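You operate a simulated robot arm through the tools that you are given. There is no shell and no other tool. Be economical: measure what you need, move in short steps, check, and stop when the job is done.

You are at the controls of a simulated robot arm. One attempt, no reset.

JOB
Take the jar that says "ONE" from the top of the cream cabinet and put it on top of the orange-band lot pack. Take the steel block marked l on the top of the cream cabinet and put it away on the top of the setting bench. Push the door under the grey handle shut. Close the drawer with the grey handle. Close the nozzles drawer. Close the frame cupboard door. Close the vials drawer. Press the test button two times. Press the yellow plunger two times. Take the S guide block from the top of the trolley with a blue grip and put it on the ledge of tray two. Any order will do. Set down upright: jar, steel block marked L, guide block.

The check looks at the end state, three seconds after you hand in, the way a careful person would. Anything else that was tipped, shoved, dropped, spilled or broken makes it a failure.

ROBOT AND FRAMES
A 7-joint arm with a vacuum gripper on a trunk, on a base that drives. Base frame: it is fixed to the floor where the robot stands at the start and does not move with it; the origin is under the middle of the robot, x ahead of it, y to its left, z up. Lengths are in m, angles in rad, forces in N, time in s.
With the tool pointing down near the work surface it reaches from about 0.1 to 0.6 m from the robot's upright axis, wherever it stands. Its first joint turns from -1.204 to 3.002 rad. Places, roughly: door under the grey handle [1.4, -0.3, 0.4]; drawer with the grey handle [1.3, -0.1, 0.8]; frame cupboard door [-2.9, -3.7, 0.5]; guide block [3.75, -8.5, 0.75]; jar with a blue lid, jar with a grey lid [0.75, 0, 1]; ledge of tray two (14x60 cm) [4.88, -3.86, 0.98]; nozzles drawer [-3.1, -2.8, 0.7]; orange-band lot pack [0.5, 0.5, 1]; steel block marked L [0.5, 0.25, 1]; test button [-3.3, -6.2, 0.9]; top of the setting bench [-3.4, -1.8, 0.9]; vials drawer [-3, -4.3, 0.7]; yellow plunger [-3.2, -6.8, 1]. Payload 1.06 kg.
Tool frame: the origin (TCP) lies in the middle of the cups' lips, and z points out of the cups. The gripper has 1 cup of 0.024 m across, covering 0.024 by 0.024 m (tool x, y); the bellows give 0.008 m. With the vacuum on, a cup seals on a smooth face that it is pressed against (1 to 4 N); it does not hold porous or soft things. The pull reaches 23 N.
Orientation is told as [roll, pitch, yaw] about the base's x, y, z axes, in that order, counted from this pose: with the cups facing straight down, the tool's x points along the base's -x, its y along +y and its z along -z.

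CONTROLS
- The arm moves only by the tool move_arm. Its argument "deltas" is a list of rows, each an object of numbers (a shift or turn left out is 0, a gripper value left out holds the last): "vac": the vacuum: 1 switches it on, 0 off; "x", "y", "z": the shift along the tool's x, y, z in m; "ax", "ay", "az": the turn, a rotation vector about the tool's x, y, z in rad. In form: [{"vac": .., "x": .., "y": .., "z": .., "ax": .., "ay": .., "az": ..}, ...]. A call has 1 to 8 rows; each row shifts and turns the commanded pose from where the row before left it, along the tool's axes as they then stand. Rows are played at 5 a second. More than 0.05 m and 0.15 rad between two rows, or a gripper value outside its range, and nothing of the call is played. Where a pose cannot be reached the arm comes as near as it can. A force on the tool above 40 N (or 10 N above the force at the start of the call, whichever is more), or a blocked arm, ends the call early, and 0.2 s more pass. The pull builds up within a second once a cup has sealed. Time passes only in rows, and 0.2 s behind the last, so rows that do not move give it time. The reply holds the time, the measured pose of the TCP, the force on the tool along the base axes and the pull of the vacuum, in the units named above and with some noise, with the torque about the TCP (base axes, N m) and any sound that the robot's microphone picked up, and new pictures: "show" is both (left out), scene, wrist or none.
- Cameras (640 x 400 px; columns grow to the right, rows downward): "scene" is now at [0.1629, 0.053, 1.2917]; the picture's right is [0.42, -0.91, 0.00], its down [-0.13, -0.06, -0.99] and it looks along [0.90, 0.42, -0.14] (base axes); focal length 214 px, centre (320, 200). "wrist" rides on the gripper at [0.078, 0.019, -0.096] in the tool frame; the picture's right is [-0.23, 0.97, 0.00], its down [-0.71, -0.17, -0.69] and it looks along [-0.67, -0.16, 0.73] (tool axes); focal length 243 px, centre (320, 200). There is no depth. A picture from a camera that has moved, and an enlarged one, comes with that camera's place and axes in the base frame and with its lens. The place of the scene camera against the robot may be out by one fixed shift of up to 0.025 m in any direction.
- raise_lower(by): slides the trunk up (or, below 0, down) by that many m; the arm and the scene camera ride with it, the base frame stays. It gives what a move gives, with no picture.
- steer(legs): drives the robot by 1 to 6 legs, each [ahead, left, turn to the left] in m, m and rad, along the robot's own axes; the way and the turn of a leg run together, so that a leg with both is an arc; at most 1.5 m and 3.142 rad a leg. The arm and the cameras ride along, it lands a little off, and it stops where it bumps. It gives what a move gives, and a new picture of the scene camera.
- pan_tilt(pan, tilt): turns the head with the scene camera to pan (to the left, within 1.396 rad either way) and tilt (down, from -0.506 to 1.204), counted from straight ahead of the robot. It gives what a move gives, and a new picture of the scene camera.
- close_up(camera, box): a new picture of the part [left, top, right, bottom] of that camera's present view, enlarged. The clock stands still meanwhile.
- job_done(): hands the job in; it is judged then, once.

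Go step by step. Nothing tells you exact positions but the pictures and the camera data: compare them with the known pose of the tool, close in by small moves and look again before you grip or let go. The budget is 196 turns and 260 pictures, counting those below and the enlarged ones. Unless the task says otherwise, let go and move clear before handing in, and close with one line.

The tools are called after "Emit:" as name(argument=value, ...) on one line, values as JSON. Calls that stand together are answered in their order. move_arm: Moves the arm, as the interface text tells. Its arguments: {"type":"object","properties":{"deltas":{"type":"array"},"show":{"type":"string","enum":["both","scene","wrist","none"]}},"required":["deltas"]} The other tools are called the same way: raise_lower (by) slides the trunk up or down; steer (legs) drives the base; pan_tilt (pan, tilt) turns the head that bears the scene camera; close_up (camera, box) takes an enlarged picture of a part of a camera's view; job_done () hands the job in.

At the start:

```text
t: 0.0
position: [0.2742, 0.0225, 1.2205]
orientation: [0.002, 0.001, -0.001]
ft_force: [0.5, 0.0, 0.7]
moment: [-0.01, 0.01, 0.01]
pull: 0.0
trunk travel left (down, up): [-0.4, 0.092]
robot x, y, heading: [0.0016, 0.0013, -0.001]
head pan, tilt: [0.433, 0.141]
```

scene: 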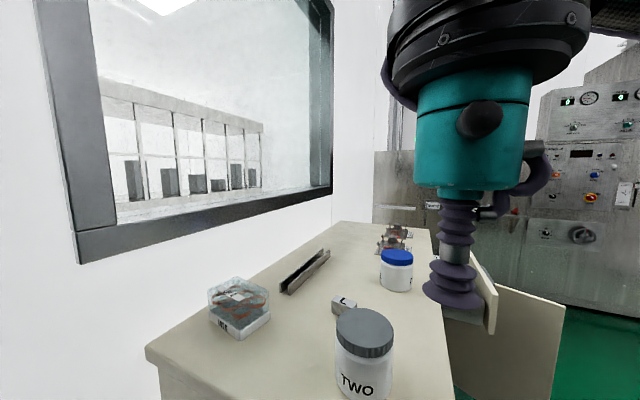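
wrist: 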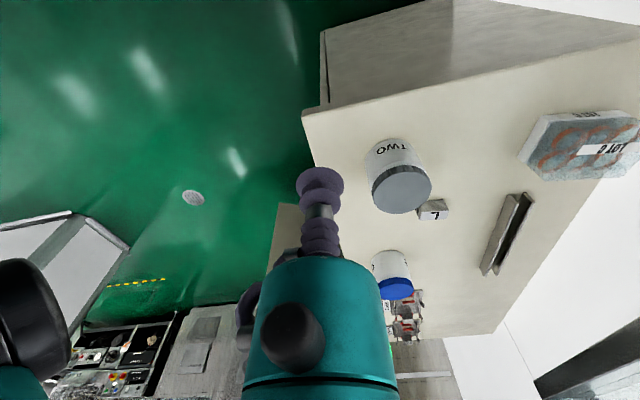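

I see the cream cabinet top with two jars (grey lid reads TWO, blue lid likely ONE), the block marked L, and a pack. I take closer looks first.

Emit:
close_up(camera="scene", box=[200, 210, 440, 400])

Emit:
close_up(camera="wrist", box=[300, 80, 640, 340])

Emit:
pan_tilt(pan=0.0, tilt=0.6)

Emit:
pan_tilt(pan=-0.7, tilt=0.4)

```text
2.11 times, centred on (320, 305) of scene
camera zoom: at [0.1629, 0.053, 1.2917], right [0.42, -0.91, 0.0], down [-0.13, -0.06, -0.99], along [0.9, 0.42, -0.14], focal length 452 px, centre (320, -21)
```

zoom: 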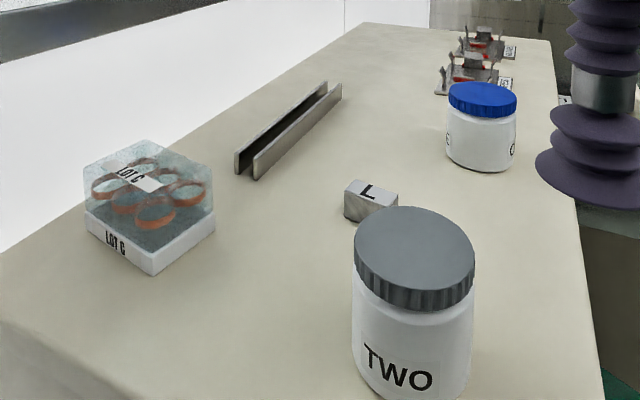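

```text
1.54 times, centred on (470, 210) of wrist
camera zoom: at [0.1964, 0.0414, 1.3164], right [0.24, 0.97, 0.0], down [0.71, -0.17, 0.69], along [0.67, -0.16, -0.73], focal length 373 px, centre (89, 185)
```

zoom: 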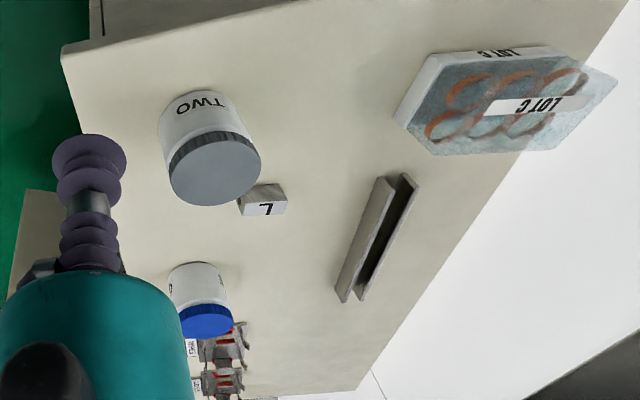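

```text
t: 0.9
position: [0.2812, 0.0198, 1.2193]
orientation: [0.001, 0.0, -0.021]
ft_force: [112.0, -35.2, -23.0]
moment: [3.22, 9.11, 1.63]
pull: 0.0
trunk travel left (down, up): [-0.4, 0.092]
robot x, y, heading: [-0.0027, -0.0014, -0.005]
head pan, tilt: [0.0, 0.6]
camera scene: at [0.1708, 0.0308, 1.2749], right [0.18, -0.98, 0.0], down [-0.31, -0.06, -0.95], along [0.93, 0.17, -0.31], focal length 214 px, centre (320, 200)
```

scene: 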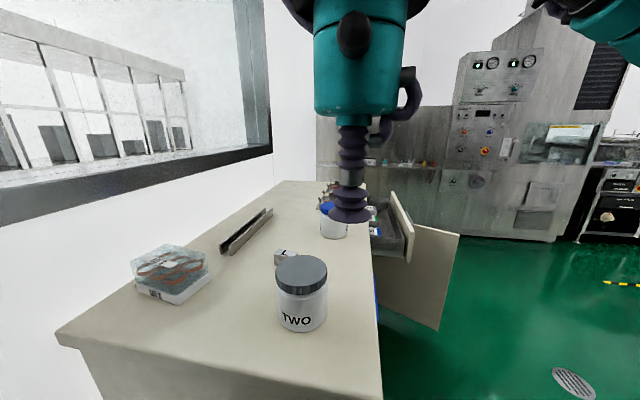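

```text
t: 2.0
position: [0.28, 0.0199, 1.22]
orientation: [0.005, 0.004, -0.017]
ft_force: [107.6, -38.2, -7.5]
moment: [3.83, 10.45, 2.04]
pull: 0.1
trunk travel left (down, up): [-0.4, 0.092]
robot x, y, heading: [-0.0005, 0.0015, -0.003]
head pan, tilt: [-0.7, 0.4]
camera scene: at [0.1711, 0.0287, 1.2774], right [0.16, -0.99, 0.0], down [-0.29, -0.05, -0.96], along [0.95, 0.15, -0.29], focal length 214 px, centre (320, 200)
```

scene: 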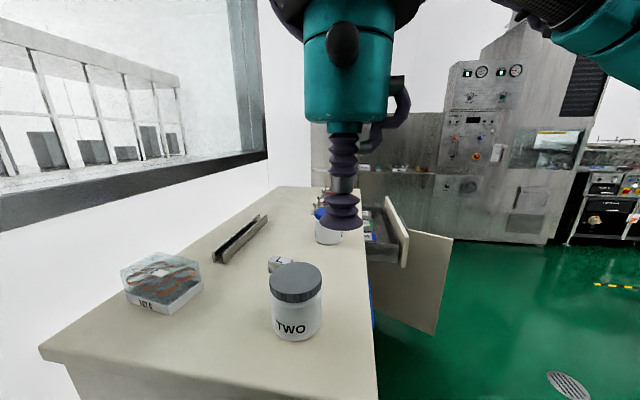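

The head turned into the arm (about 110 N). I turn it back at once.

Emit:
pan_tilt(pan=0.433, tilt=0.3)

```text
t: 3.3
position: [0.2753, 0.0223, 1.2201]
orientation: [0.001, -0.006, -0.005]
ft_force: [19.8, 26.9, -12.3]
moment: [-3.04, 0.73, -3.33]
pull: 0.1
trunk travel left (down, up): [-0.4, 0.092]
robot x, y, heading: [-0.0029, 0.0012, -0.002]
head pan, tilt: [0.433, 0.3]
camera scene: at [0.1648, 0.0506, 1.2812], right [0.39, -0.92, 0.0], down [-0.23, -0.1, -0.97], along [0.89, 0.38, -0.25], focal length 214 px, centre (320, 200)
```

scene: 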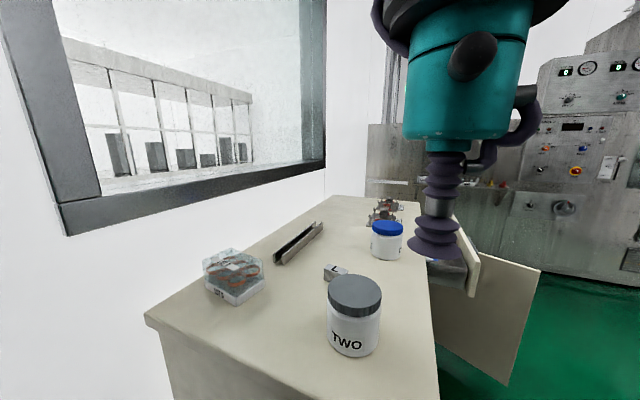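

Still lightly touching. I return the head to its first tilt and move the tool forward, away from the head.

Emit:
pan_tilt(pan=0.433, tilt=0.141)

Emit:
move_arm(deltas=[{"x": -0.04}, {"x": -0.04}, {"x": -0.04}])

```text
t: 4.0
position: [0.2748, 0.0207, 1.2206]
orientation: [0.003, -0.001, 0.003]
ft_force: [-1.1, -0.8, -0.3]
moment: [-0.01, 0.01, 0.01]
pull: 0.1
trunk travel left (down, up): [-0.4, 0.092]
robot x, y, heading: [0.0062, 0.002, 0.002]
head pan, tilt: [0.433, 0.141]
camera scene: at [0.1629, 0.053, 1.2916], right [0.42, -0.91, 0.0], down [-0.13, -0.06, -0.99], along [0.9, 0.42, -0.14], focal length 214 px, centre (320, 200)
```

scene: 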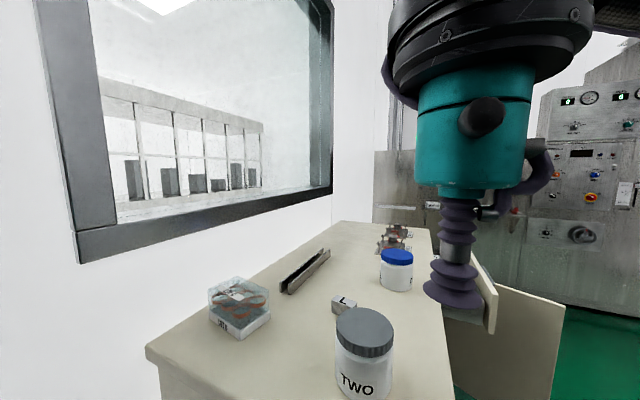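

```text
t: 4.8
position: [0.3958, 0.0209, 1.2197]
orientation: [0.001, 0.001, 0.001]
ft_force: [0.8, -0.1, 0.3]
moment: [0.02, 0.04, -0.01]
pull: 0.1
trunk travel left (down, up): [-0.4, 0.092]
robot x, y, heading: [-0.0018, 0.0016, -0.001]
head pan, tilt: [0.433, 0.141]
camera scene: at [0.1632, 0.0532, 1.2916], right [0.42, -0.91, 0.0], down [-0.13, -0.06, -0.99], along [0.9, 0.42, -0.14], focal length 214 px, centre (320, 200)
camera wrist: at [0.3179, 0.0413, 1.316], right [0.24, 0.97, 0.0], down [0.71, -0.17, 0.69], along [0.67, -0.16, -0.73], focal length 243 px, centre (320, 200)
```

scene: 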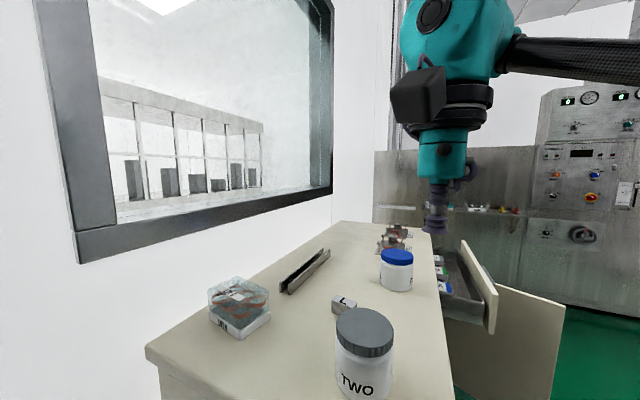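
wrist: 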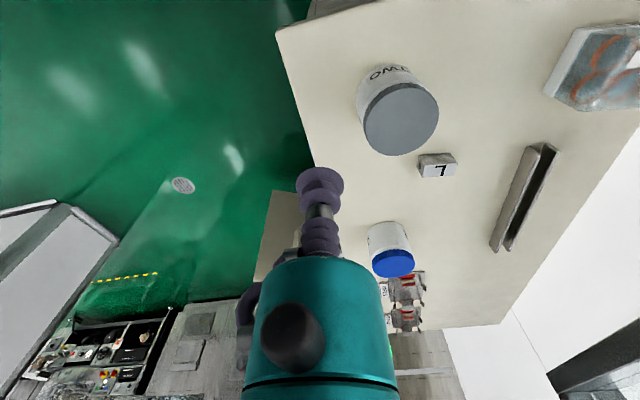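

L block ≈ (0.63, 0.19, top 0.956), jar ONE ≈ (0.84, 0.09, lid 1.01), TWO ≈ (0.47, 0.11), pack ≈ (0.48, 0.40), cabinet's right edge y≈-0.03. I drive to the right side of the cabinet to reach ONE.

Emit:
steer(legs=[[0, -0.42, 0], [0.6, 0, 0]])

Emit:
pan_tilt(pan=1.1, tilt=0.5)

```text
t: 12.1
position: [0.9965, -0.4047, 1.2207]
orientation: [0.003, -0.001, -0.002]
ft_force: [-0.1, 0.1, 0.5]
moment: [0.0, 0.01, 0.0]
pull: 0.1
trunk travel left (down, up): [-0.4, 0.092]
robot x, y, heading: [0.6023, -0.4234, 0.001]
head pan, tilt: [0.433, 0.141]
camera scene: at [0.7628, -0.3729, 1.2916], right [0.42, -0.91, 0.0], down [-0.13, -0.06, -0.99], along [0.9, 0.41, -0.14], focal length 214 px, centre (320, 200)
```

scene: 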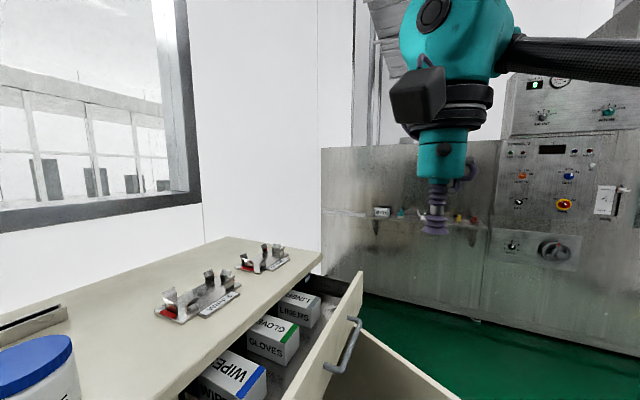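

```text
t: 13.2
position: [0.9959, -0.404, 1.2202]
orientation: [0.002, -0.001, -0.001]
ft_force: [-0.5, -0.2, -0.1]
moment: [0.03, 0.01, -0.01]
pull: 0.1
trunk travel left (down, up): [-0.4, 0.092]
robot x, y, heading: [0.6024, -0.4271, -0.001]
head pan, tilt: [1.1, 0.499]
camera scene: at [0.7198, -0.3307, 1.2585], right [0.89, -0.46, 0.0], down [-0.22, -0.43, -0.88], along [0.4, 0.78, -0.48], focal length 214 px, centre (320, 200)
```

scene: 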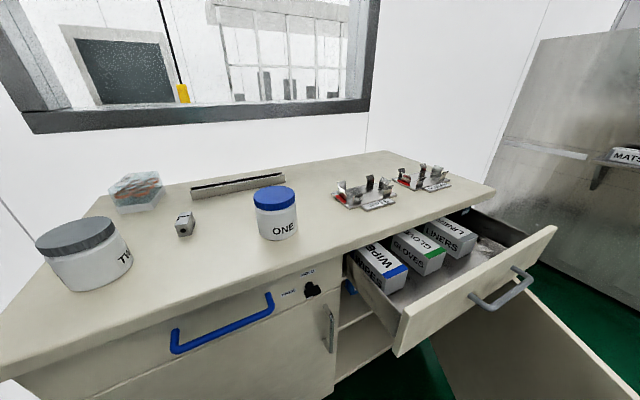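

ONE is confirmed at about (0.83, 0.10, lid ~1.02). I move the tool over it at safe height.

Emit:
move_arm(deltas=[{"y": 0.045}, {"y": 0.045}, {"y": 0.045}, {"x": 0.01, "y": 0.045}, {"x": 0.03, "y": 0.035}, {"x": 0.03, "y": 0.035}], show="none")

Emit:
move_arm(deltas=[{"x": 0.03, "y": 0.035}, {"x": 0.03, "y": 0.035}, {"x": 0.02, "y": 0.04}, {"x": 0.016, "y": 0.04}, {"y": 0.04}, {"y": 0.04}, {"y": 0.02}])

```text
t: 14.6
position: [0.9115, -0.2247, 1.2084]
orientation: [0.002, -0.004, -0.001]
ft_force: [0.3, 0.7, 0.1]
moment: [0.0, 0.01, -0.01]
pull: 0.1
out of reach, approached as far as the arm can: row 4, 5, 6
trunk travel left (down, up): [-0.4, 0.092]
robot x, y, heading: [0.6016, -0.4264, -0.003]
head pan, tilt: [1.1, 0.499]
```

```text
t: 16.1
position: [0.8968, -0.2102, 1.2077]
orientation: [0.002, -0.002, -0.002]
ft_force: [-0.6, 0.9, -0.6]
moment: [-0.04, -0.01, 0.0]
pull: 0.1
out of reach, approached as far as the arm can: row 1, 2, 3, 4, 5, 6, 7
trunk travel left (down, up): [-0.4, 0.092]
robot x, y, heading: [0.6008, -0.4289, 0.003]
head pan, tilt: [1.1, 0.499]
camera scene: at [0.7197, -0.3307, 1.2584], right [0.89, -0.45, 0.0], down [-0.22, -0.43, -0.88], along [0.4, 0.78, -0.48], focal length 214 px, centre (320, 200)
camera wrist: at [0.8182, -0.1897, 1.3029], right [0.24, 0.97, 0.0], down [0.71, -0.17, 0.69], along [0.67, -0.16, -0.73], focal length 243 px, centre (320, 200)
```

scene: 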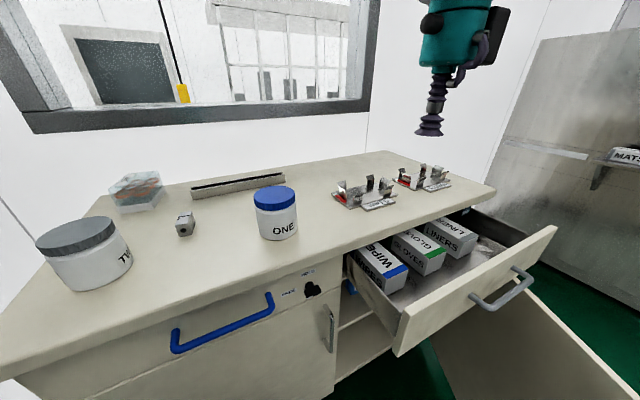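
wrist: 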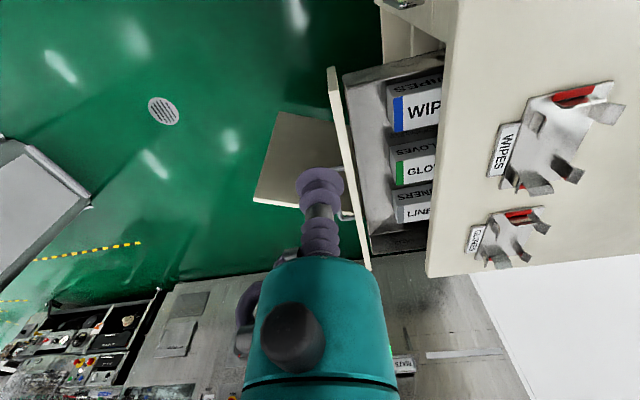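

The reach at this height is short, so I raise the trunk and then work lower.

Emit:
raise_lower(by=0.09)

Emit:
move_arm(deltas=[{"z": 0.05}, {"z": 0.05}, {"z": 0.05}, {"z": 0.03}], show="scene")

```text
t: 17.4
position: [0.8193, -0.2097, 1.364]
orientation: [0.005, -0.26, -0.004]
ft_force: [0.2, -0.1, 0.3]
moment: [0.0, -0.01, 0.01]
pull: 0.0
trunk travel left (down, up): [-0.49, 0.002]
robot x, y, heading: [0.5971, -0.4294, -0.003]
head pan, tilt: [1.1, 0.499]
```

```text
t: 18.4
position: [0.8656, -0.2086, 1.1893]
orientation: [0.006, -0.262, -0.001]
ft_force: [-0.1, -0.6, 0.2]
moment: [-0.03, 0.0, 0.0]
pull: 0.2
trunk travel left (down, up): [-0.49, 0.002]
robot x, y, heading: [0.5982, -0.4269, -0.002]
head pan, tilt: [1.1, 0.499]
camera scene: at [0.6488, -0.3306, 1.3592], right [0.89, -0.45, 0.0], down [-0.22, -0.43, -0.88], along [0.4, 0.78, -0.48], focal length 214 px, centre (320, 200)
```

scene: 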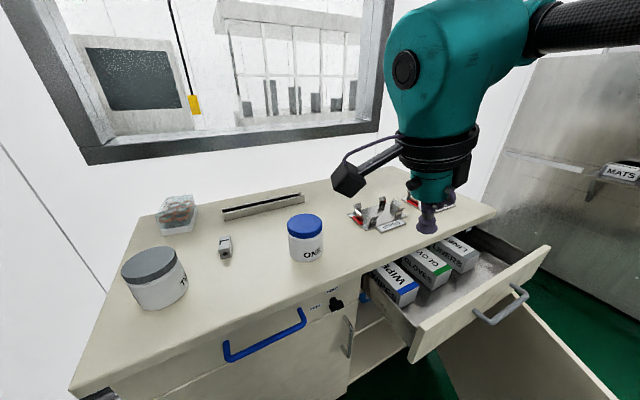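

The trunk rise tilted the tool by -0.26 rad pitch; I straighten it and try toward the jar.

Emit:
move_arm(deltas=[{"ay": 0.13}, {"ay": 0.13}, {"z": -0.0}], show="none")

Emit:
move_arm(deltas=[{"y": 0.045}, {"y": 0.045}, {"y": 0.045}, {"y": 0.045}, {"y": 0.045}], show="scene")

```text
t: 19.2
position: [0.8649, -0.2089, 1.1894]
orientation: [0.006, 0.001, -0.005]
ft_force: [0.0, -0.2, -0.8]
moment: [-0.01, -0.01, -0.01]
pull: 0.1
trunk travel left (down, up): [-0.49, 0.002]
robot x, y, heading: [0.5999, -0.4257, -0.002]
head pan, tilt: [1.1, 0.499]
```

```text
t: 20.4
position: [0.8648, -0.1972, 1.1888]
orientation: [0.005, 0.0, -0.004]
ft_force: [-0.2, 0.1, -0.4]
moment: [0.03, -0.02, 0.01]
pull: 0.0
out of reach, approached as far as the arm can: row 1, 2, 3, 4, 5
trunk travel left (down, up): [-0.49, 0.002]
robot x, y, heading: [0.6028, -0.4248, -0.003]
head pan, tilt: [1.1, 0.499]
camera scene: at [0.6486, -0.3306, 1.3592], right [0.89, -0.45, 0.0], down [-0.22, -0.43, -0.88], along [0.4, 0.78, -0.48], focal length 214 px, centre (320, 200)
```

scene: 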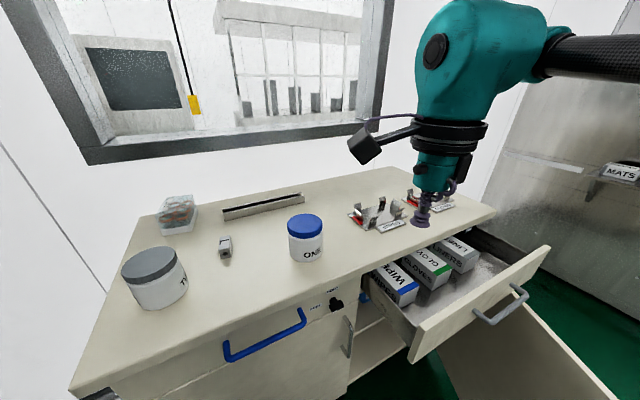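

A joint limit seems to hold it, probably the fixed yaw. I yaw the tool to the left along with the swing and try again.

Emit:
move_arm(deltas=[{"az": -0.14}, {"az": -0.14}, {"az": -0.14}, {"az": -0.14}, {"az": -0.14}], show="none")

Emit:
move_arm(deltas=[{"x": -0.025, "y": 0.03}, {"x": -0.025, "y": 0.03}, {"x": -0.025, "y": 0.03}], show="none")

```text
t: 21.6
position: [0.8648, -0.1975, 1.1883]
orientation: [0.003, -0.004, 0.701]
ft_force: [0.7, -0.2, 0.7]
moment: [-0.02, 0.02, 0.0]
pull: 0.0
trunk travel left (down, up): [-0.49, 0.002]
robot x, y, heading: [0.5968, -0.4251, -0.005]
head pan, tilt: [1.1, 0.499]
```

```text
t: 22.4
position: [0.8649, -0.1973, 1.1892]
orientation: [0.004, -0.004, 0.698]
ft_force: [0.0, 0.4, -0.4]
moment: [0.01, 0.01, 0.03]
pull: 0.1
out of reach, approached as far as the arm can: row 1, 2, 3
trunk travel left (down, up): [-0.49, 0.002]
robot x, y, heading: [0.6026, -0.4261, 0.003]
head pan, tilt: [1.1, 0.499]
```

Still held. I try lower, since reach grows near the work surface.

Emit:
move_arm(deltas=[{"z": 0.04}, {"z": 0.04}, {"x": -0.03, "y": 0.02}, {"x": -0.03, "y": 0.02}, {"x": -0.03, "y": 0.02}], show="scene")

```text
t: 23.6
position: [0.8759, -0.1904, 1.1067]
orientation: [0.004, -0.005, 0.692]
ft_force: [0.1, -0.1, -0.4]
moment: [-0.01, -0.03, -0.03]
pull: 0.1
out of reach, approached as far as the arm can: row 3, 4, 5
trunk travel left (down, up): [-0.49, 0.002]
robot x, y, heading: [0.6016, -0.425, -0.004]
head pan, tilt: [1.1, 0.499]
camera scene: at [0.6486, -0.3306, 1.3592], right [0.89, -0.45, 0.0], down [-0.22, -0.43, -0.88], along [0.4, 0.78, -0.48], focal length 214 px, centre (320, 200)
```

scene: 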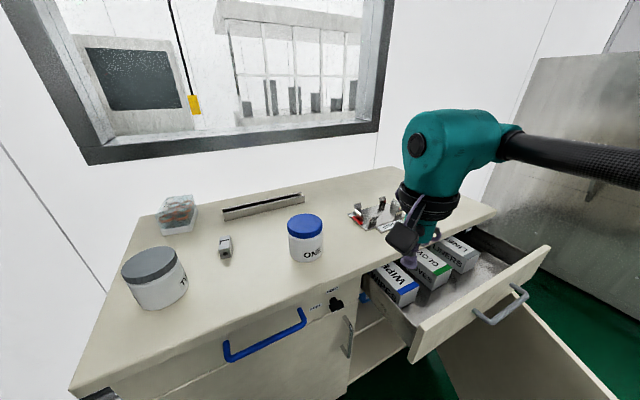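

I try swinging at a smaller x to find where the arm can go left.

Emit:
move_arm(deltas=[{"z": -0.04}, {"z": -0.04}, {"x": 0.031, "y": 0.026}, {"x": 0.031, "y": 0.026}, {"x": 0.031, "y": 0.026}, {"x": -0.026, "y": 0.031}, {"x": -0.026, "y": 0.031}, {"x": -0.026, "y": 0.031}], show="scene")

```text
t: 25.4
position: [0.7643, -0.1908, 1.1875]
orientation: [0.005, -0.003, 0.696]
ft_force: [-0.8, 0.2, 0.0]
moment: [0.0, -0.03, -0.03]
pull: 0.1
out of reach, approached as far as the arm can: row 2, 6, 7, 8
trunk travel left (down, up): [-0.49, 0.002]
robot x, y, heading: [0.5996, -0.4262, -0.001]
head pan, tilt: [1.1, 0.499]
camera scene: at [0.6486, -0.3306, 1.3592], right [0.89, -0.45, 0.0], down [-0.22, -0.43, -0.88], along [0.4, 0.78, -0.48], focal length 214 px, centre (320, 200)
```

scene: 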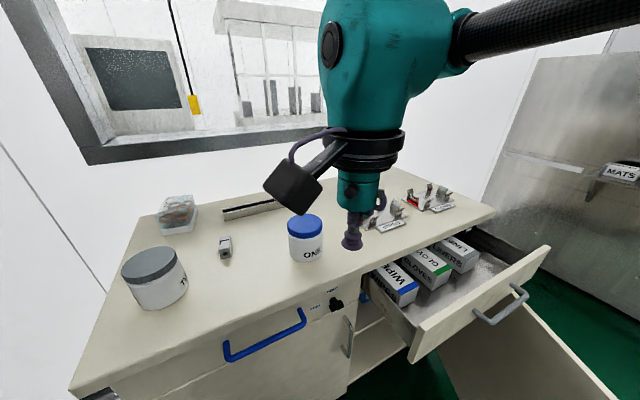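

The left side is limited to about 0.23 m from the axis. I test the forward reach instead, to decide how to stand.

Emit:
move_arm(deltas=[{"x": 0.026, "y": -0.031, "z": 0.02}, {"x": 0.026, "y": -0.031, "z": 0.02}, {"x": 0.026, "y": -0.031, "z": 0.02}, {"x": 0.026, "y": -0.031, "z": 0.02}, {"x": 0.026, "y": -0.031}, {"az": 0.14}, {"az": 0.14}, {"az": 0.14}], show="none")

Emit:
move_arm(deltas=[{"az": 0.14}, {"az": 0.14}, {"x": -0.05}, {"x": -0.05}, {"x": -0.05}, {"x": -0.05}, {"x": -0.05}, {"x": -0.05}], show="none")

Emit:
move_arm(deltas=[{"x": -0.05}, {"x": -0.05}, {"x": -0.05}], show="none")

```text
t: 26.0
position: [0.7665, -0.2634, 1.1533]
orientation: [0.036, -0.008, 0.641]
ft_force: [5.1, 22.3, 8.9]
moment: [-2.78, 1.28, -1.9]
pull: 0.1
trunk travel left (down, up): [-0.49, 0.002]
robot x, y, heading: [0.6025, -0.4265, -0.005]
head pan, tilt: [1.1, 0.499]
stopped in row 3: the force on the tool passed its limit at 148 N (the readings are from after the stop); the commanded pose is now the measured one
```

```text
t: 27.8
position: [1.0235, -0.2472, 1.1488]
orientation: [0.031, 0.001, 0.367]
ft_force: [0.4, -0.9, 0.1]
moment: [0.0, 0.0, -0.04]
pull: 0.1
out of reach, approached as far as the arm can: row 6, 7, 8
trunk travel left (down, up): [-0.49, 0.002]
robot x, y, heading: [0.5981, -0.4245, -0.001]
head pan, tilt: [1.1, 0.499]
```

```text
t: 28.6
position: [1.0512, -0.2686, 1.1398]
orientation: [0.032, -0.001, 0.369]
ft_force: [0.2, -1.4, -0.4]
moment: [0.01, 0.02, 0.0]
pull: 0.0
out of reach, approached as far as the arm can: row 1, 2, 3
trunk travel left (down, up): [-0.49, 0.002]
robot x, y, heading: [0.5982, -0.4276, -0.003]
head pan, tilt: [1.1, 0.499]
```

The forward reach is good (≥0.48). So I should face what I work on. I back off to the right and turn to view the drawer and door.

Emit:
steer(legs=[[0, -0.5, 0], [0, 0, 0.8]])

Emit:
pan_tilt(pan=0.43, tilt=0.35)

```text
t: 35.7
position: [0.7997, -0.4945, 1.1405]
orientation: [0.033, 0.0, 1.171]
ft_force: [0.0, 0.1, -0.2]
moment: [-0.03, 0.0, -0.01]
pull: 0.0
trunk travel left (down, up): [-0.49, 0.002]
robot x, y, heading: [0.597, -0.9314, 0.803]
head pan, tilt: [1.1, 0.499]
camera scene: at [0.576, -0.8264, 1.3592], right [0.95, 0.32, 0.0], down [0.15, -0.45, -0.88], along [-0.28, 0.83, -0.48], focal length 214 px, centre (320, 200)
```

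scene: 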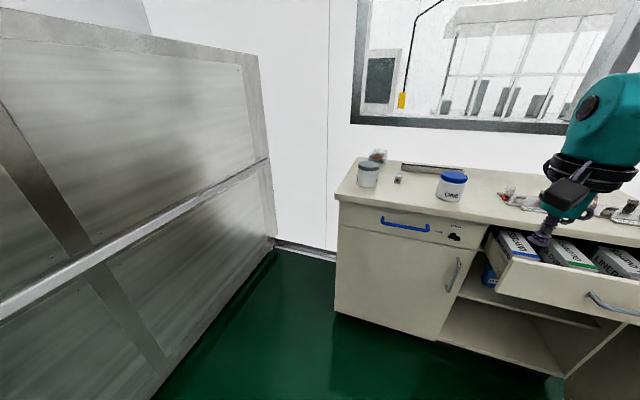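

```text
t: 36.7
position: [0.7989, -0.4951, 1.1399]
orientation: [0.034, 0.0, 1.169]
ft_force: [0.2, 1.0, 0.5]
moment: [-0.01, 0.02, -0.01]
pull: 0.1
trunk travel left (down, up): [-0.49, 0.002]
robot x, y, heading: [0.5964, -0.9267, 0.799]
head pan, tilt: [0.429, 0.351]
camera scene: at [0.6365, -0.8247, 1.3729], right [0.94, -0.33, 0.0], down [-0.11, -0.32, -0.94], along [0.31, 0.89, -0.34], focal length 214 px, centre (320, 200)
```

scene: 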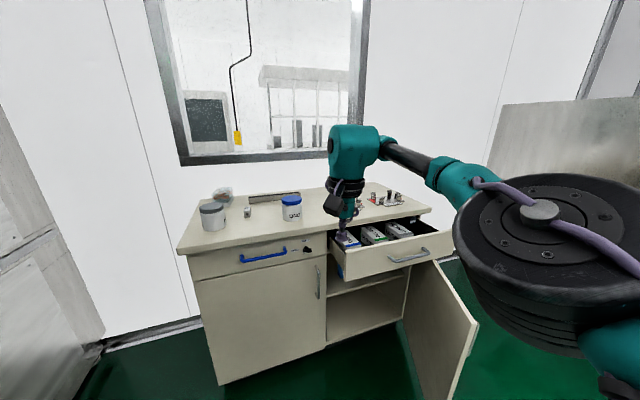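

The door is hinged at its far side (~x 1.5) and its free edge sticks out at about (1.37, -0.47); it must be pushed from its right side. I drive around to the right and face it.

Emit:
steer(legs=[[0.75, -0.874, 0], [0, 0, 1.5]])

Emit:
pan_tilt(pan=0.43, tilt=0.6)

```text
t: 48.4
position: [1.3322, -0.7665, 1.1396]
orientation: [0.033, -0.002, 2.653]
ft_force: [-0.1, 0.0, -0.1]
moment: [-0.01, 0.02, 0.03]
pull: 0.1
trunk travel left (down, up): [-0.49, 0.002]
robot x, y, heading: [1.7479, -1.0068, 2.283]
head pan, tilt: [0.429, 0.351]
camera scene: at [1.665, -0.9482, 1.3729], right [0.42, 0.91, 0.0], down [0.31, -0.14, -0.94], along [-0.85, 0.39, -0.34], focal length 214 px, centre (320, 200)
```

scene: 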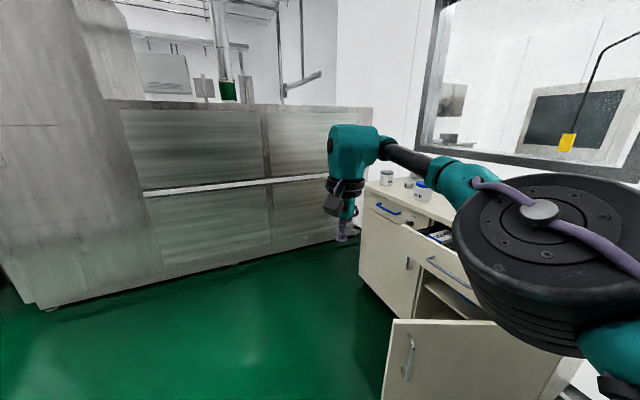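

```text
t: 49.2
position: [1.3319, -0.7658, 1.1394]
orientation: [0.033, -0.001, 2.653]
ft_force: [-0.8, 0.4, -0.3]
moment: [-0.03, 0.01, 0.01]
pull: 0.0
trunk travel left (down, up): [-0.49, 0.002]
robot x, y, heading: [1.7469, -1.0027, 2.286]
head pan, tilt: [0.429, 0.6]
camera scene: at [1.6693, -0.9502, 1.3502], right [0.42, 0.91, 0.0], down [0.51, -0.23, -0.83], along [-0.75, 0.34, -0.56], focal length 214 px, centre (320, 200)
```

scene: 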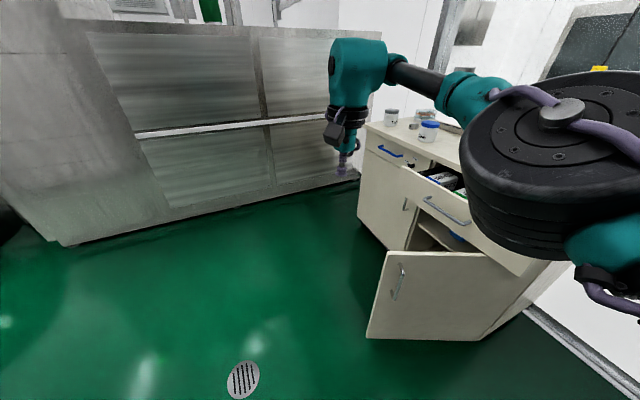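

Now the door's outer face is in view: hinge ~(1.56,-0.03), free edge ~(1.27,-0.47). I lower the trunk, square the yaw and pitch the tool forward to push with the cup.

Emit:
raise_lower(by=-0.4)

Emit:
move_arm(deltas=[{"az": 0.12}, {"az": 0.12}, {"az": 0.12}, {"ay": -0.14}, {"ay": -0.14}, {"ay": -0.14}, {"ay": -0.14}], show="scene")

```text
t: 53.0
position: [1.3326, -0.7645, 0.7404]
orientation: [0.033, -0.001, 2.653]
ft_force: [0.5, 0.4, -0.1]
moment: [0.03, 0.04, -0.05]
pull: 0.0
trunk travel left (down, up): [-0.09, 0.402]
robot x, y, heading: [1.7472, -1.0019, 2.285]
head pan, tilt: [0.429, 0.6]
```

```text
t: 54.6
position: [1.3319, -0.7651, 0.7403]
orientation: [0.036, -0.55, 2.271]
ft_force: [-1.1, 0.1, 0.2]
moment: [0.0, -0.01, 0.01]
pull: 0.0
trunk travel left (down, up): [-0.09, 0.402]
robot x, y, heading: [1.743, -1.003, 2.284]
head pan, tilt: [0.429, 0.6]
camera scene: at [1.5624, -0.8266, 0.9207], right [0.42, 0.91, 0.0], down [0.51, -0.23, -0.83], along [-0.75, 0.34, -0.56], focal length 214 px, centre (320, 200)
```

scene: 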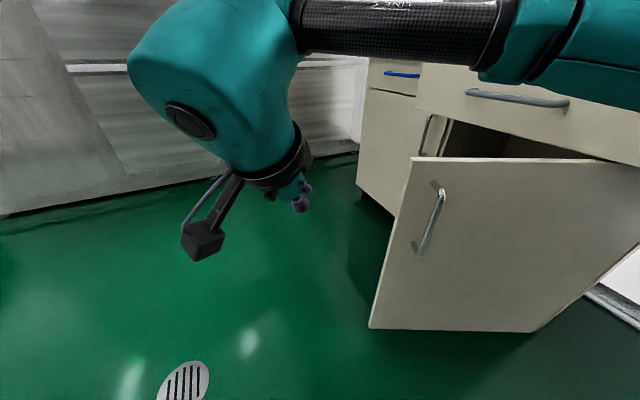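

Continue pitching to horizontal.

Emit:
move_arm(deltas=[{"ay": -0.14}, {"ay": -0.14}, {"ay": -0.14}, {"ay": -0.14}, {"ay": -0.14}, {"ay": -0.14}, {"ay": -0.16}], show="none")

Emit:
move_arm(deltas=[{"ay": -0.14}, {"ay": -0.14}, {"ay": -0.14}, {"ay": -0.14}, {"ay": -0.14}, {"ay": -0.14}, {"ay": -0.14}], show="scene")

```text
refused: row 7 steps farther than a row can; nothing moved
```

```text
t: 56.2
position: [1.3306, -0.7643, 0.741]
orientation: [0.695, -1.521, 1.597]
ft_force: [0.1, -0.2, 0.0]
moment: [-0.02, 0.03, 0.0]
pull: 0.0
trunk travel left (down, up): [-0.09, 0.402]
robot x, y, heading: [1.7479, -1.0057, 2.285]
head pan, tilt: [0.429, 0.6]
camera scene: at [1.5624, -0.8265, 0.9207], right [0.42, 0.91, 0.0], down [0.51, -0.23, -0.83], along [-0.75, 0.34, -0.56], focal length 214 px, centre (320, 200)
```

scene: 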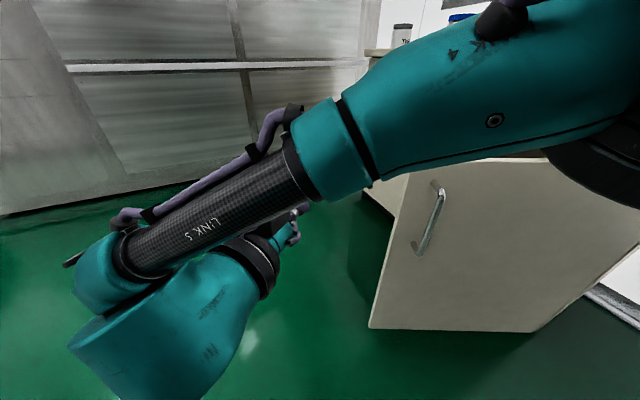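

Tool is horizontal. I lower it to z≈0.5, turn a little and line up with the door's outer half.

Emit:
move_arm(deltas=[{"x": 0.048}, {"x": 0.048}, {"x": 0.048}, {"x": 0.048}, {"x": 0.048}], show="none")

Emit:
steer(legs=[[0, 0, -0.24], [0.215, -0.129, 0]])

```text
t: 57.4
position: [1.3437, -0.7078, 0.5385]
orientation: [0.622, -1.516, 1.672]
ft_force: [-0.1, -0.7, 0.7]
moment: [-0.03, 0.02, 0.03]
pull: 0.2
out of reach, approached as far as the arm can: row 1, 2, 3, 4, 5
trunk travel left (down, up): [-0.09, 0.402]
robot x, y, heading: [1.7471, -1.002, 2.287]
head pan, tilt: [0.429, 0.6]
```

```text
t: 60.0
position: [1.4398, -0.3741, 0.5394]
orientation: [0.609, -1.517, 1.445]
ft_force: [0.0, -0.1, -0.5]
moment: [0.0, -0.01, -0.03]
pull: 0.0
trunk travel left (down, up): [-0.09, 0.402]
robot x, y, heading: [1.7653, -0.7558, 2.049]
head pan, tilt: [0.429, 0.6]
camera scene: at [1.6223, -0.5384, 0.9207], right [0.62, 0.79, 0.0], down [0.44, -0.35, -0.83], along [-0.65, 0.51, -0.56], focal length 214 px, centre (320, 200)
```

scene: 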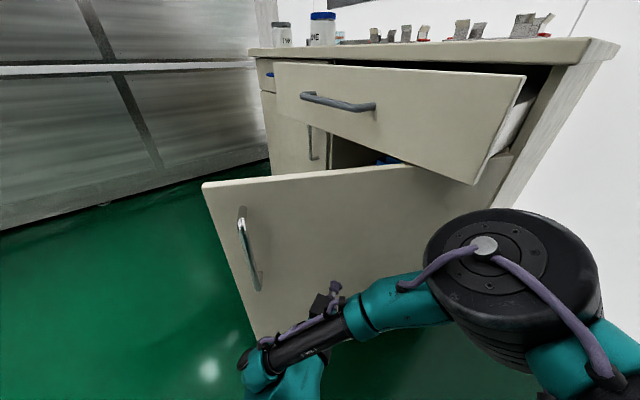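

The cup points at the door's middle. I drive ahead in a short push and watch.

Emit:
steer(legs=[[0.15, 0, 0]])

```text
t: 61.4
position: [1.3722, -0.2416, 0.5394]
orientation: [0.613, -1.517, 1.44]
ft_force: [0.7, 0.0, 0.0]
moment: [-0.01, 0.01, -0.03]
pull: 0.1
trunk travel left (down, up): [-0.09, 0.402]
robot x, y, heading: [1.6968, -0.6263, 2.045]
head pan, tilt: [0.429, 0.6]
camera scene: at [1.5538, -0.4058, 0.9207], right [0.62, 0.79, 0.0], down [0.44, -0.35, -0.83], along [-0.65, 0.51, -0.56], focal length 214 px, centre (320, 200)
```

scene: 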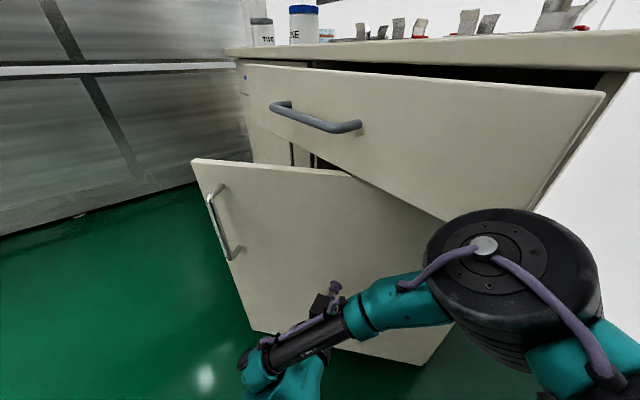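

The door is closing. I continue.

Emit:
steer(legs=[[0.1, 0, 0]])

Emit:
pan_tilt(pan=0.8, tilt=0.6)

```text
t: 62.6
position: [1.3248, -0.1524, 0.5382]
orientation: [0.616, -1.517, 1.44]
ft_force: [0.2, -0.8, 0.3]
moment: [-0.04, 0.01, 0.02]
pull: 0.0
trunk travel left (down, up): [-0.09, 0.402]
robot x, y, heading: [1.6491, -0.534, 2.046]
head pan, tilt: [0.429, 0.6]
camera scene: at [1.5078, -0.3173, 0.9207], right [0.62, 0.79, 0.0], down [0.45, -0.35, -0.83], along [-0.65, 0.51, -0.56], focal length 214 px, centre (320, 200)
```

scene: 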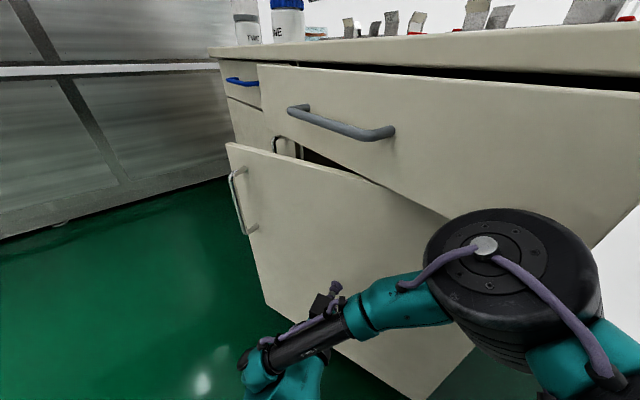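

```text
t: 63.4
position: [1.3266, -0.1538, 0.539]
orientation: [0.616, -1.517, 1.444]
ft_force: [0.5, 0.2, 0.2]
moment: [-0.02, 0.01, 0.03]
pull: 0.1
trunk travel left (down, up): [-0.09, 0.402]
robot x, y, heading: [1.6483, -0.5323, 2.053]
head pan, tilt: [0.799, 0.6]
camera scene: at [1.4928, -0.3461, 0.9207], right [0.29, 0.96, 0.0], down [0.54, -0.16, -0.83], along [-0.79, 0.24, -0.56], focal length 214 px, centre (320, 200)
```

scene: 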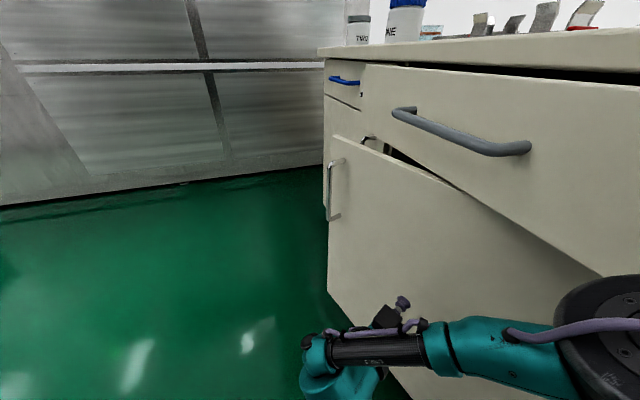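

About 0.12 m remains. I finish with the arm, guarded by the force stop.

Emit:
move_arm(deltas=[{"z": 0.03}, {"z": 0.03}, {"z": 0.03}, {"z": 0.03}], show="scene")

```text
t: 64.4
position: [1.2699, -0.0463, 0.5317]
orientation: [0.622, -1.517, 1.435]
ft_force: [-1.4, -0.8, 0.5]
moment: [0.0, -0.02, 0.0]
pull: 0.0
trunk travel left (down, up): [-0.09, 0.402]
robot x, y, heading: [1.6525, -0.5352, 2.051]
head pan, tilt: [0.799, 0.6]
camera scene: at [1.4928, -0.3461, 0.9207], right [0.29, 0.96, 0.0], down [0.54, -0.16, -0.83], along [-0.79, 0.24, -0.56], focal length 214 px, centre (320, 200)
```

scene: 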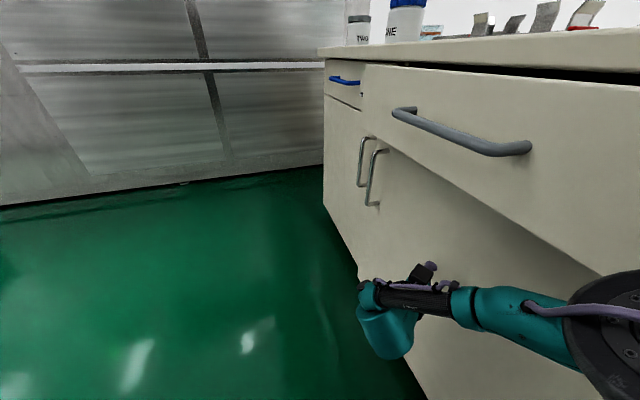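

Nearly shut. A little more until it resists.

Emit:
move_arm(deltas=[{"z": 0.015}, {"z": 0.015}, {"z": 0.01}], show="none")

Emit:
close_up(camera="scene", box=[300, 60, 500, 300])

```text
t: 65.2
position: [1.2504, -0.0129, 0.5317]
orientation: [0.62, -1.516, 1.438]
ft_force: [0.6, -0.5, -0.9]
moment: [-0.01, 0.0, -0.01]
pull: 0.1
trunk travel left (down, up): [-0.09, 0.402]
robot x, y, heading: [1.6533, -0.5311, 2.05]
head pan, tilt: [0.799, 0.6]
```

```text
1.67 times, centred on (400, 180) of scene
camera zoom: at [1.4928, -0.3461, 0.9207], right [0.29, 0.96, 0.0], down [0.54, -0.16, -0.83], along [-0.79, 0.24, -0.56], focal length 358 px, centre (187, 233)
```

zoom: 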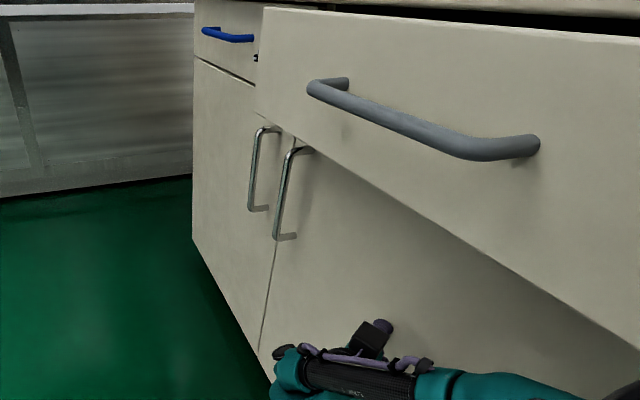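

Emit:
move_arm(deltas=[{"z": 0.01}, {"z": 0.01}, {"z": 0.01}], show="none")

Emit:
close_up(camera="scene", box=[300, 60, 500, 300])

```text
t: 65.9
position: [1.237, 0.0006, 0.5259]
orientation: [0.531, -1.501, 1.537]
ft_force: [0.8, -8.2, 1.2]
moment: [-0.02, 0.05, -0.14]
pull: 0.0
trunk travel left (down, up): [-0.09, 0.402]
robot x, y, heading: [1.6473, -0.5367, 2.047]
head pan, tilt: [0.799, 0.6]
stopped in row 3: the force on the tool passed its limit at 49 N (the readings are from after the stop); the commanded pose is now the measured one
```

```text
1.67 times, centred on (400, 180) of scene
camera zoom: at [1.4929, -0.3475, 0.9208], right [0.29, 0.96, 0.0], down [0.54, -0.16, -0.83], along [-0.79, 0.24, -0.56], focal length 358 px, centre (187, 233)
```

zoom: 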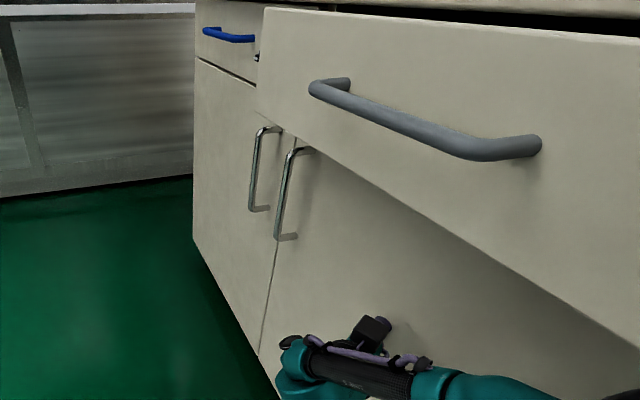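

The door is shut (49 N stop). Next the grey-handle drawer: I back off, raise the tool and look.

Emit:
move_arm(deltas=[{"z": -0.04}, {"z": -0.05}, {"z": -0.05}, {"z": -0.05}, {"z": -0.05}], show="none")

Emit:
steer(legs=[[-0.25, 0, 0], [0, 0, -0.45]])

Emit:
raise_lower(by=0.2)

Emit:
pan_tilt(pan=0.43, tilt=0.5)

```text
t: 67.1
position: [1.3345, -0.1701, 0.5423]
orientation: [0.512, -1.503, 1.552]
ft_force: [0.1, 0.6, -0.8]
moment: [0.0, 0.02, 0.0]
pull: 0.0
out of reach, approached as far as the arm can: row 5
trunk travel left (down, up): [-0.09, 0.402]
robot x, y, heading: [1.6473, -0.532, 2.048]
head pan, tilt: [0.799, 0.6]
```

```text
t: 70.3
position: [1.6378, -0.291, 0.542]
orientation: [0.508, -1.503, 1.11]
ft_force: [0.2, 0.2, 0.4]
moment: [-0.01, -0.04, -0.01]
pull: 0.1
trunk travel left (down, up): [-0.09, 0.402]
robot x, y, heading: [1.7632, -0.7528, 1.603]
head pan, tilt: [0.799, 0.6]
camera scene: at [1.6986, -0.5148, 0.9207], right [0.67, 0.74, 0.0], down [0.42, -0.38, -0.83], along [-0.61, 0.56, -0.56], focal length 214 px, centre (320, 200)
```

scene: 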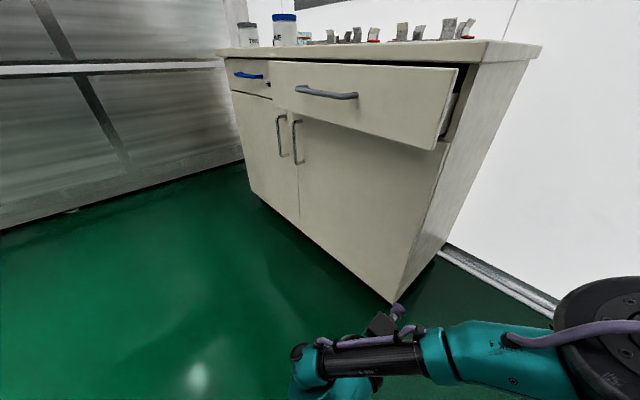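

```text
t: 72.4
position: [1.6379, -0.2902, 0.7416]
orientation: [0.503, -1.5, 1.115]
ft_force: [0.1, 0.0, -0.4]
moment: [-0.02, 0.03, -0.03]
pull: 0.1
trunk travel left (down, up): [-0.29, 0.202]
robot x, y, heading: [1.7619, -0.7514, 1.604]
head pan, tilt: [0.799, 0.6]
```

```text
t: 73.3
position: [1.6379, -0.2903, 0.7407]
orientation: [0.507, -1.504, 1.11]
ft_force: [0.4, 1.0, -0.1]
moment: [0.03, -0.01, 0.0]
pull: 0.0
trunk travel left (down, up): [-0.29, 0.202]
robot x, y, heading: [1.7668, -0.7558, 1.603]
head pan, tilt: [0.429, 0.499]
camera scene: at [1.7253, -0.556, 1.1455], right [0.9, 0.44, 0.0], down [0.21, -0.43, -0.88], along [-0.39, 0.79, -0.48], focal length 214 px, centre (320, 200)
```

scene: 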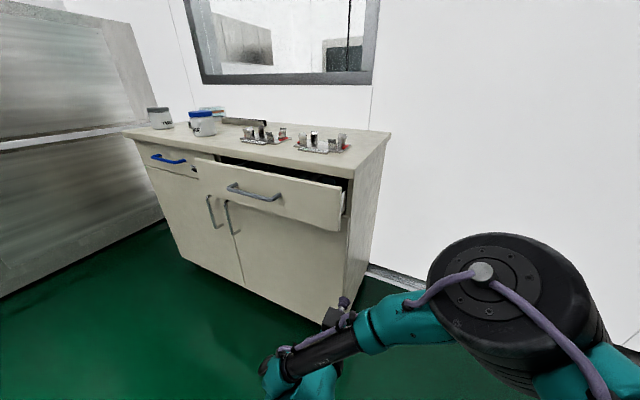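

The drawer face is now around y≈-0.07, z 0.77–0.90, handle z≈0.84. I line up the cup below the handle's middle (x 1.27, z 0.79).

Emit:
raise_lower(by=0.045)

Emit:
steer(legs=[[0, 0.365, -0.03]])

Emit:
move_arm(deltas=[{"z": 0.04}, {"z": 0.04}, {"z": 0.04}, {"z": 0.03}], show="both")

```text
t: 74.2
position: [1.6376, -0.2902, 0.7864]
orientation: [0.502, -1.501, 1.118]
ft_force: [0.3, -0.1, 0.2]
moment: [0.02, 0.0, 0.0]
pull: 0.0
trunk travel left (down, up): [-0.335, 0.157]
robot x, y, heading: [1.7643, -0.7598, 1.603]
head pan, tilt: [0.429, 0.499]
```

```text
t: 77.9
position: [1.2939, -0.292, 0.7867]
orientation: [0.506, -1.503, 1.08]
ft_force: [0.1, -0.5, -0.2]
moment: [0.0, 0.01, -0.02]
pull: 0.0
trunk travel left (down, up): [-0.335, 0.157]
robot x, y, heading: [1.4052, -0.7581, 1.566]
head pan, tilt: [0.429, 0.499]
camera scene: at [1.371, -0.5693, 1.1893], right [0.91, 0.41, 0.0], down [0.2, -0.44, -0.88], along [-0.36, 0.8, -0.48], focal length 214 px, centre (320, 200)
```

scene: 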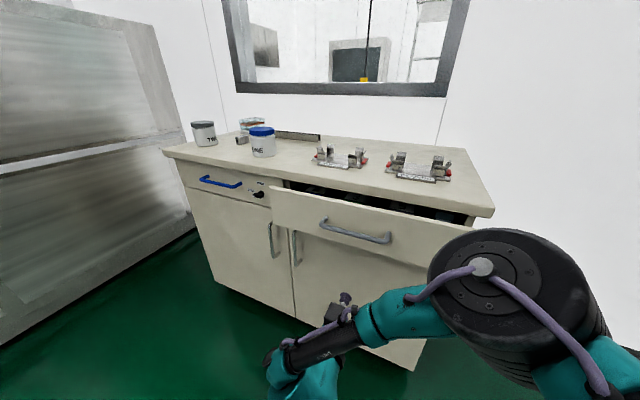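

```text
t: 78.9
position: [1.293, -0.142, 0.7761]
orientation: [0.505, -1.502, 1.082]
ft_force: [0.0, -0.1, -0.1]
moment: [-0.02, 0.02, 0.04]
pull: 0.0
trunk travel left (down, up): [-0.335, 0.157]
robot x, y, heading: [1.4025, -0.7579, 1.572]
head pan, tilt: [0.429, 0.499]
camera scene: at [1.3711, -0.5692, 1.1892], right [0.91, 0.41, 0.0], down [0.2, -0.44, -0.88], along [-0.36, 0.8, -0.48], focal length 214 px, centre (320, 200)
camera wrist: at [1.2713, -0.2411, 0.7057], right [-0.96, 0.0, 0.27], down [0.2, -0.64, 0.74], along [0.17, 0.77, 0.61], focal length 243 px, centre (320, 200)
```

scene: 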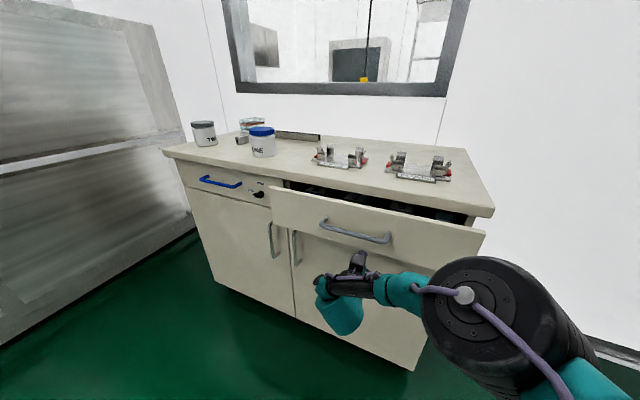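
wrist: 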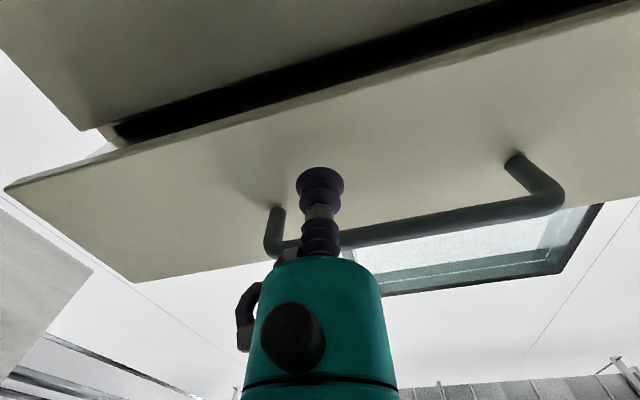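

Cup faces the drawer just below the handle. Push.

Emit:
move_arm(deltas=[{"x": -0.006, "z": 0.03}, {"z": 0.03}, {"z": 0.03}, {"z": 0.02}], show="both")

```text
t: 79.9
position: [1.3211, -0.0541, 0.799]
orientation: [0.5, -1.501, 1.087]
ft_force: [-0.3, -0.5, 1.1]
moment: [0.0, -0.04, -0.02]
pull: 0.0
out of reach, approached as far as the arm can: row 1, 2, 3, 4
trunk travel left (down, up): [-0.335, 0.157]
robot x, y, heading: [1.4017, -0.7587, 1.573]
head pan, tilt: [0.429, 0.499]
camera scene: at [1.3711, -0.5693, 1.1893], right [0.91, 0.41, 0.0], down [0.2, -0.44, -0.88], along [-0.36, 0.8, -0.48], focal length 214 px, centre (320, 200)
camera wrist: at [1.3015, -0.1554, 0.7276], right [-0.96, 0.0, 0.27], down [0.2, -0.64, 0.74], along [0.17, 0.77, 0.61], focal length 243 px, centre (320, 200)
```

scene: 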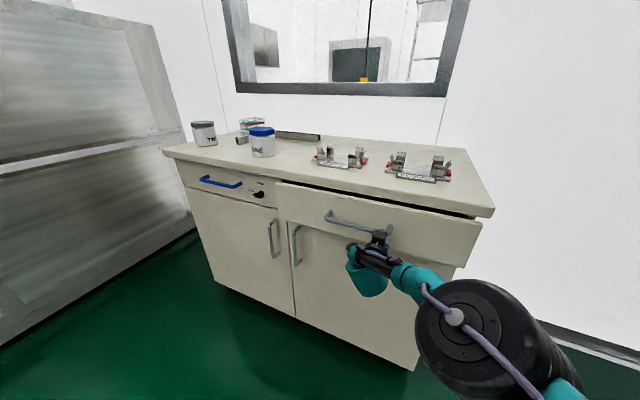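
wrist: 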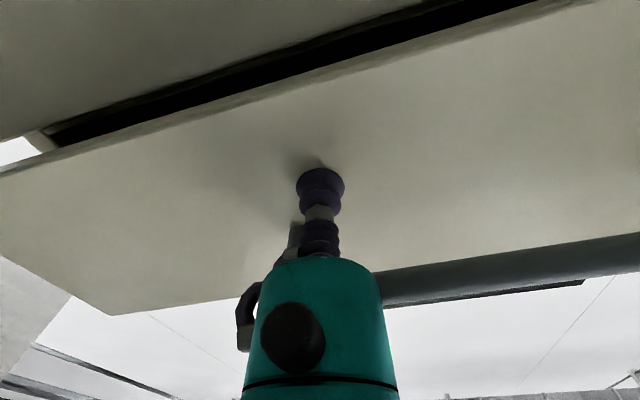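

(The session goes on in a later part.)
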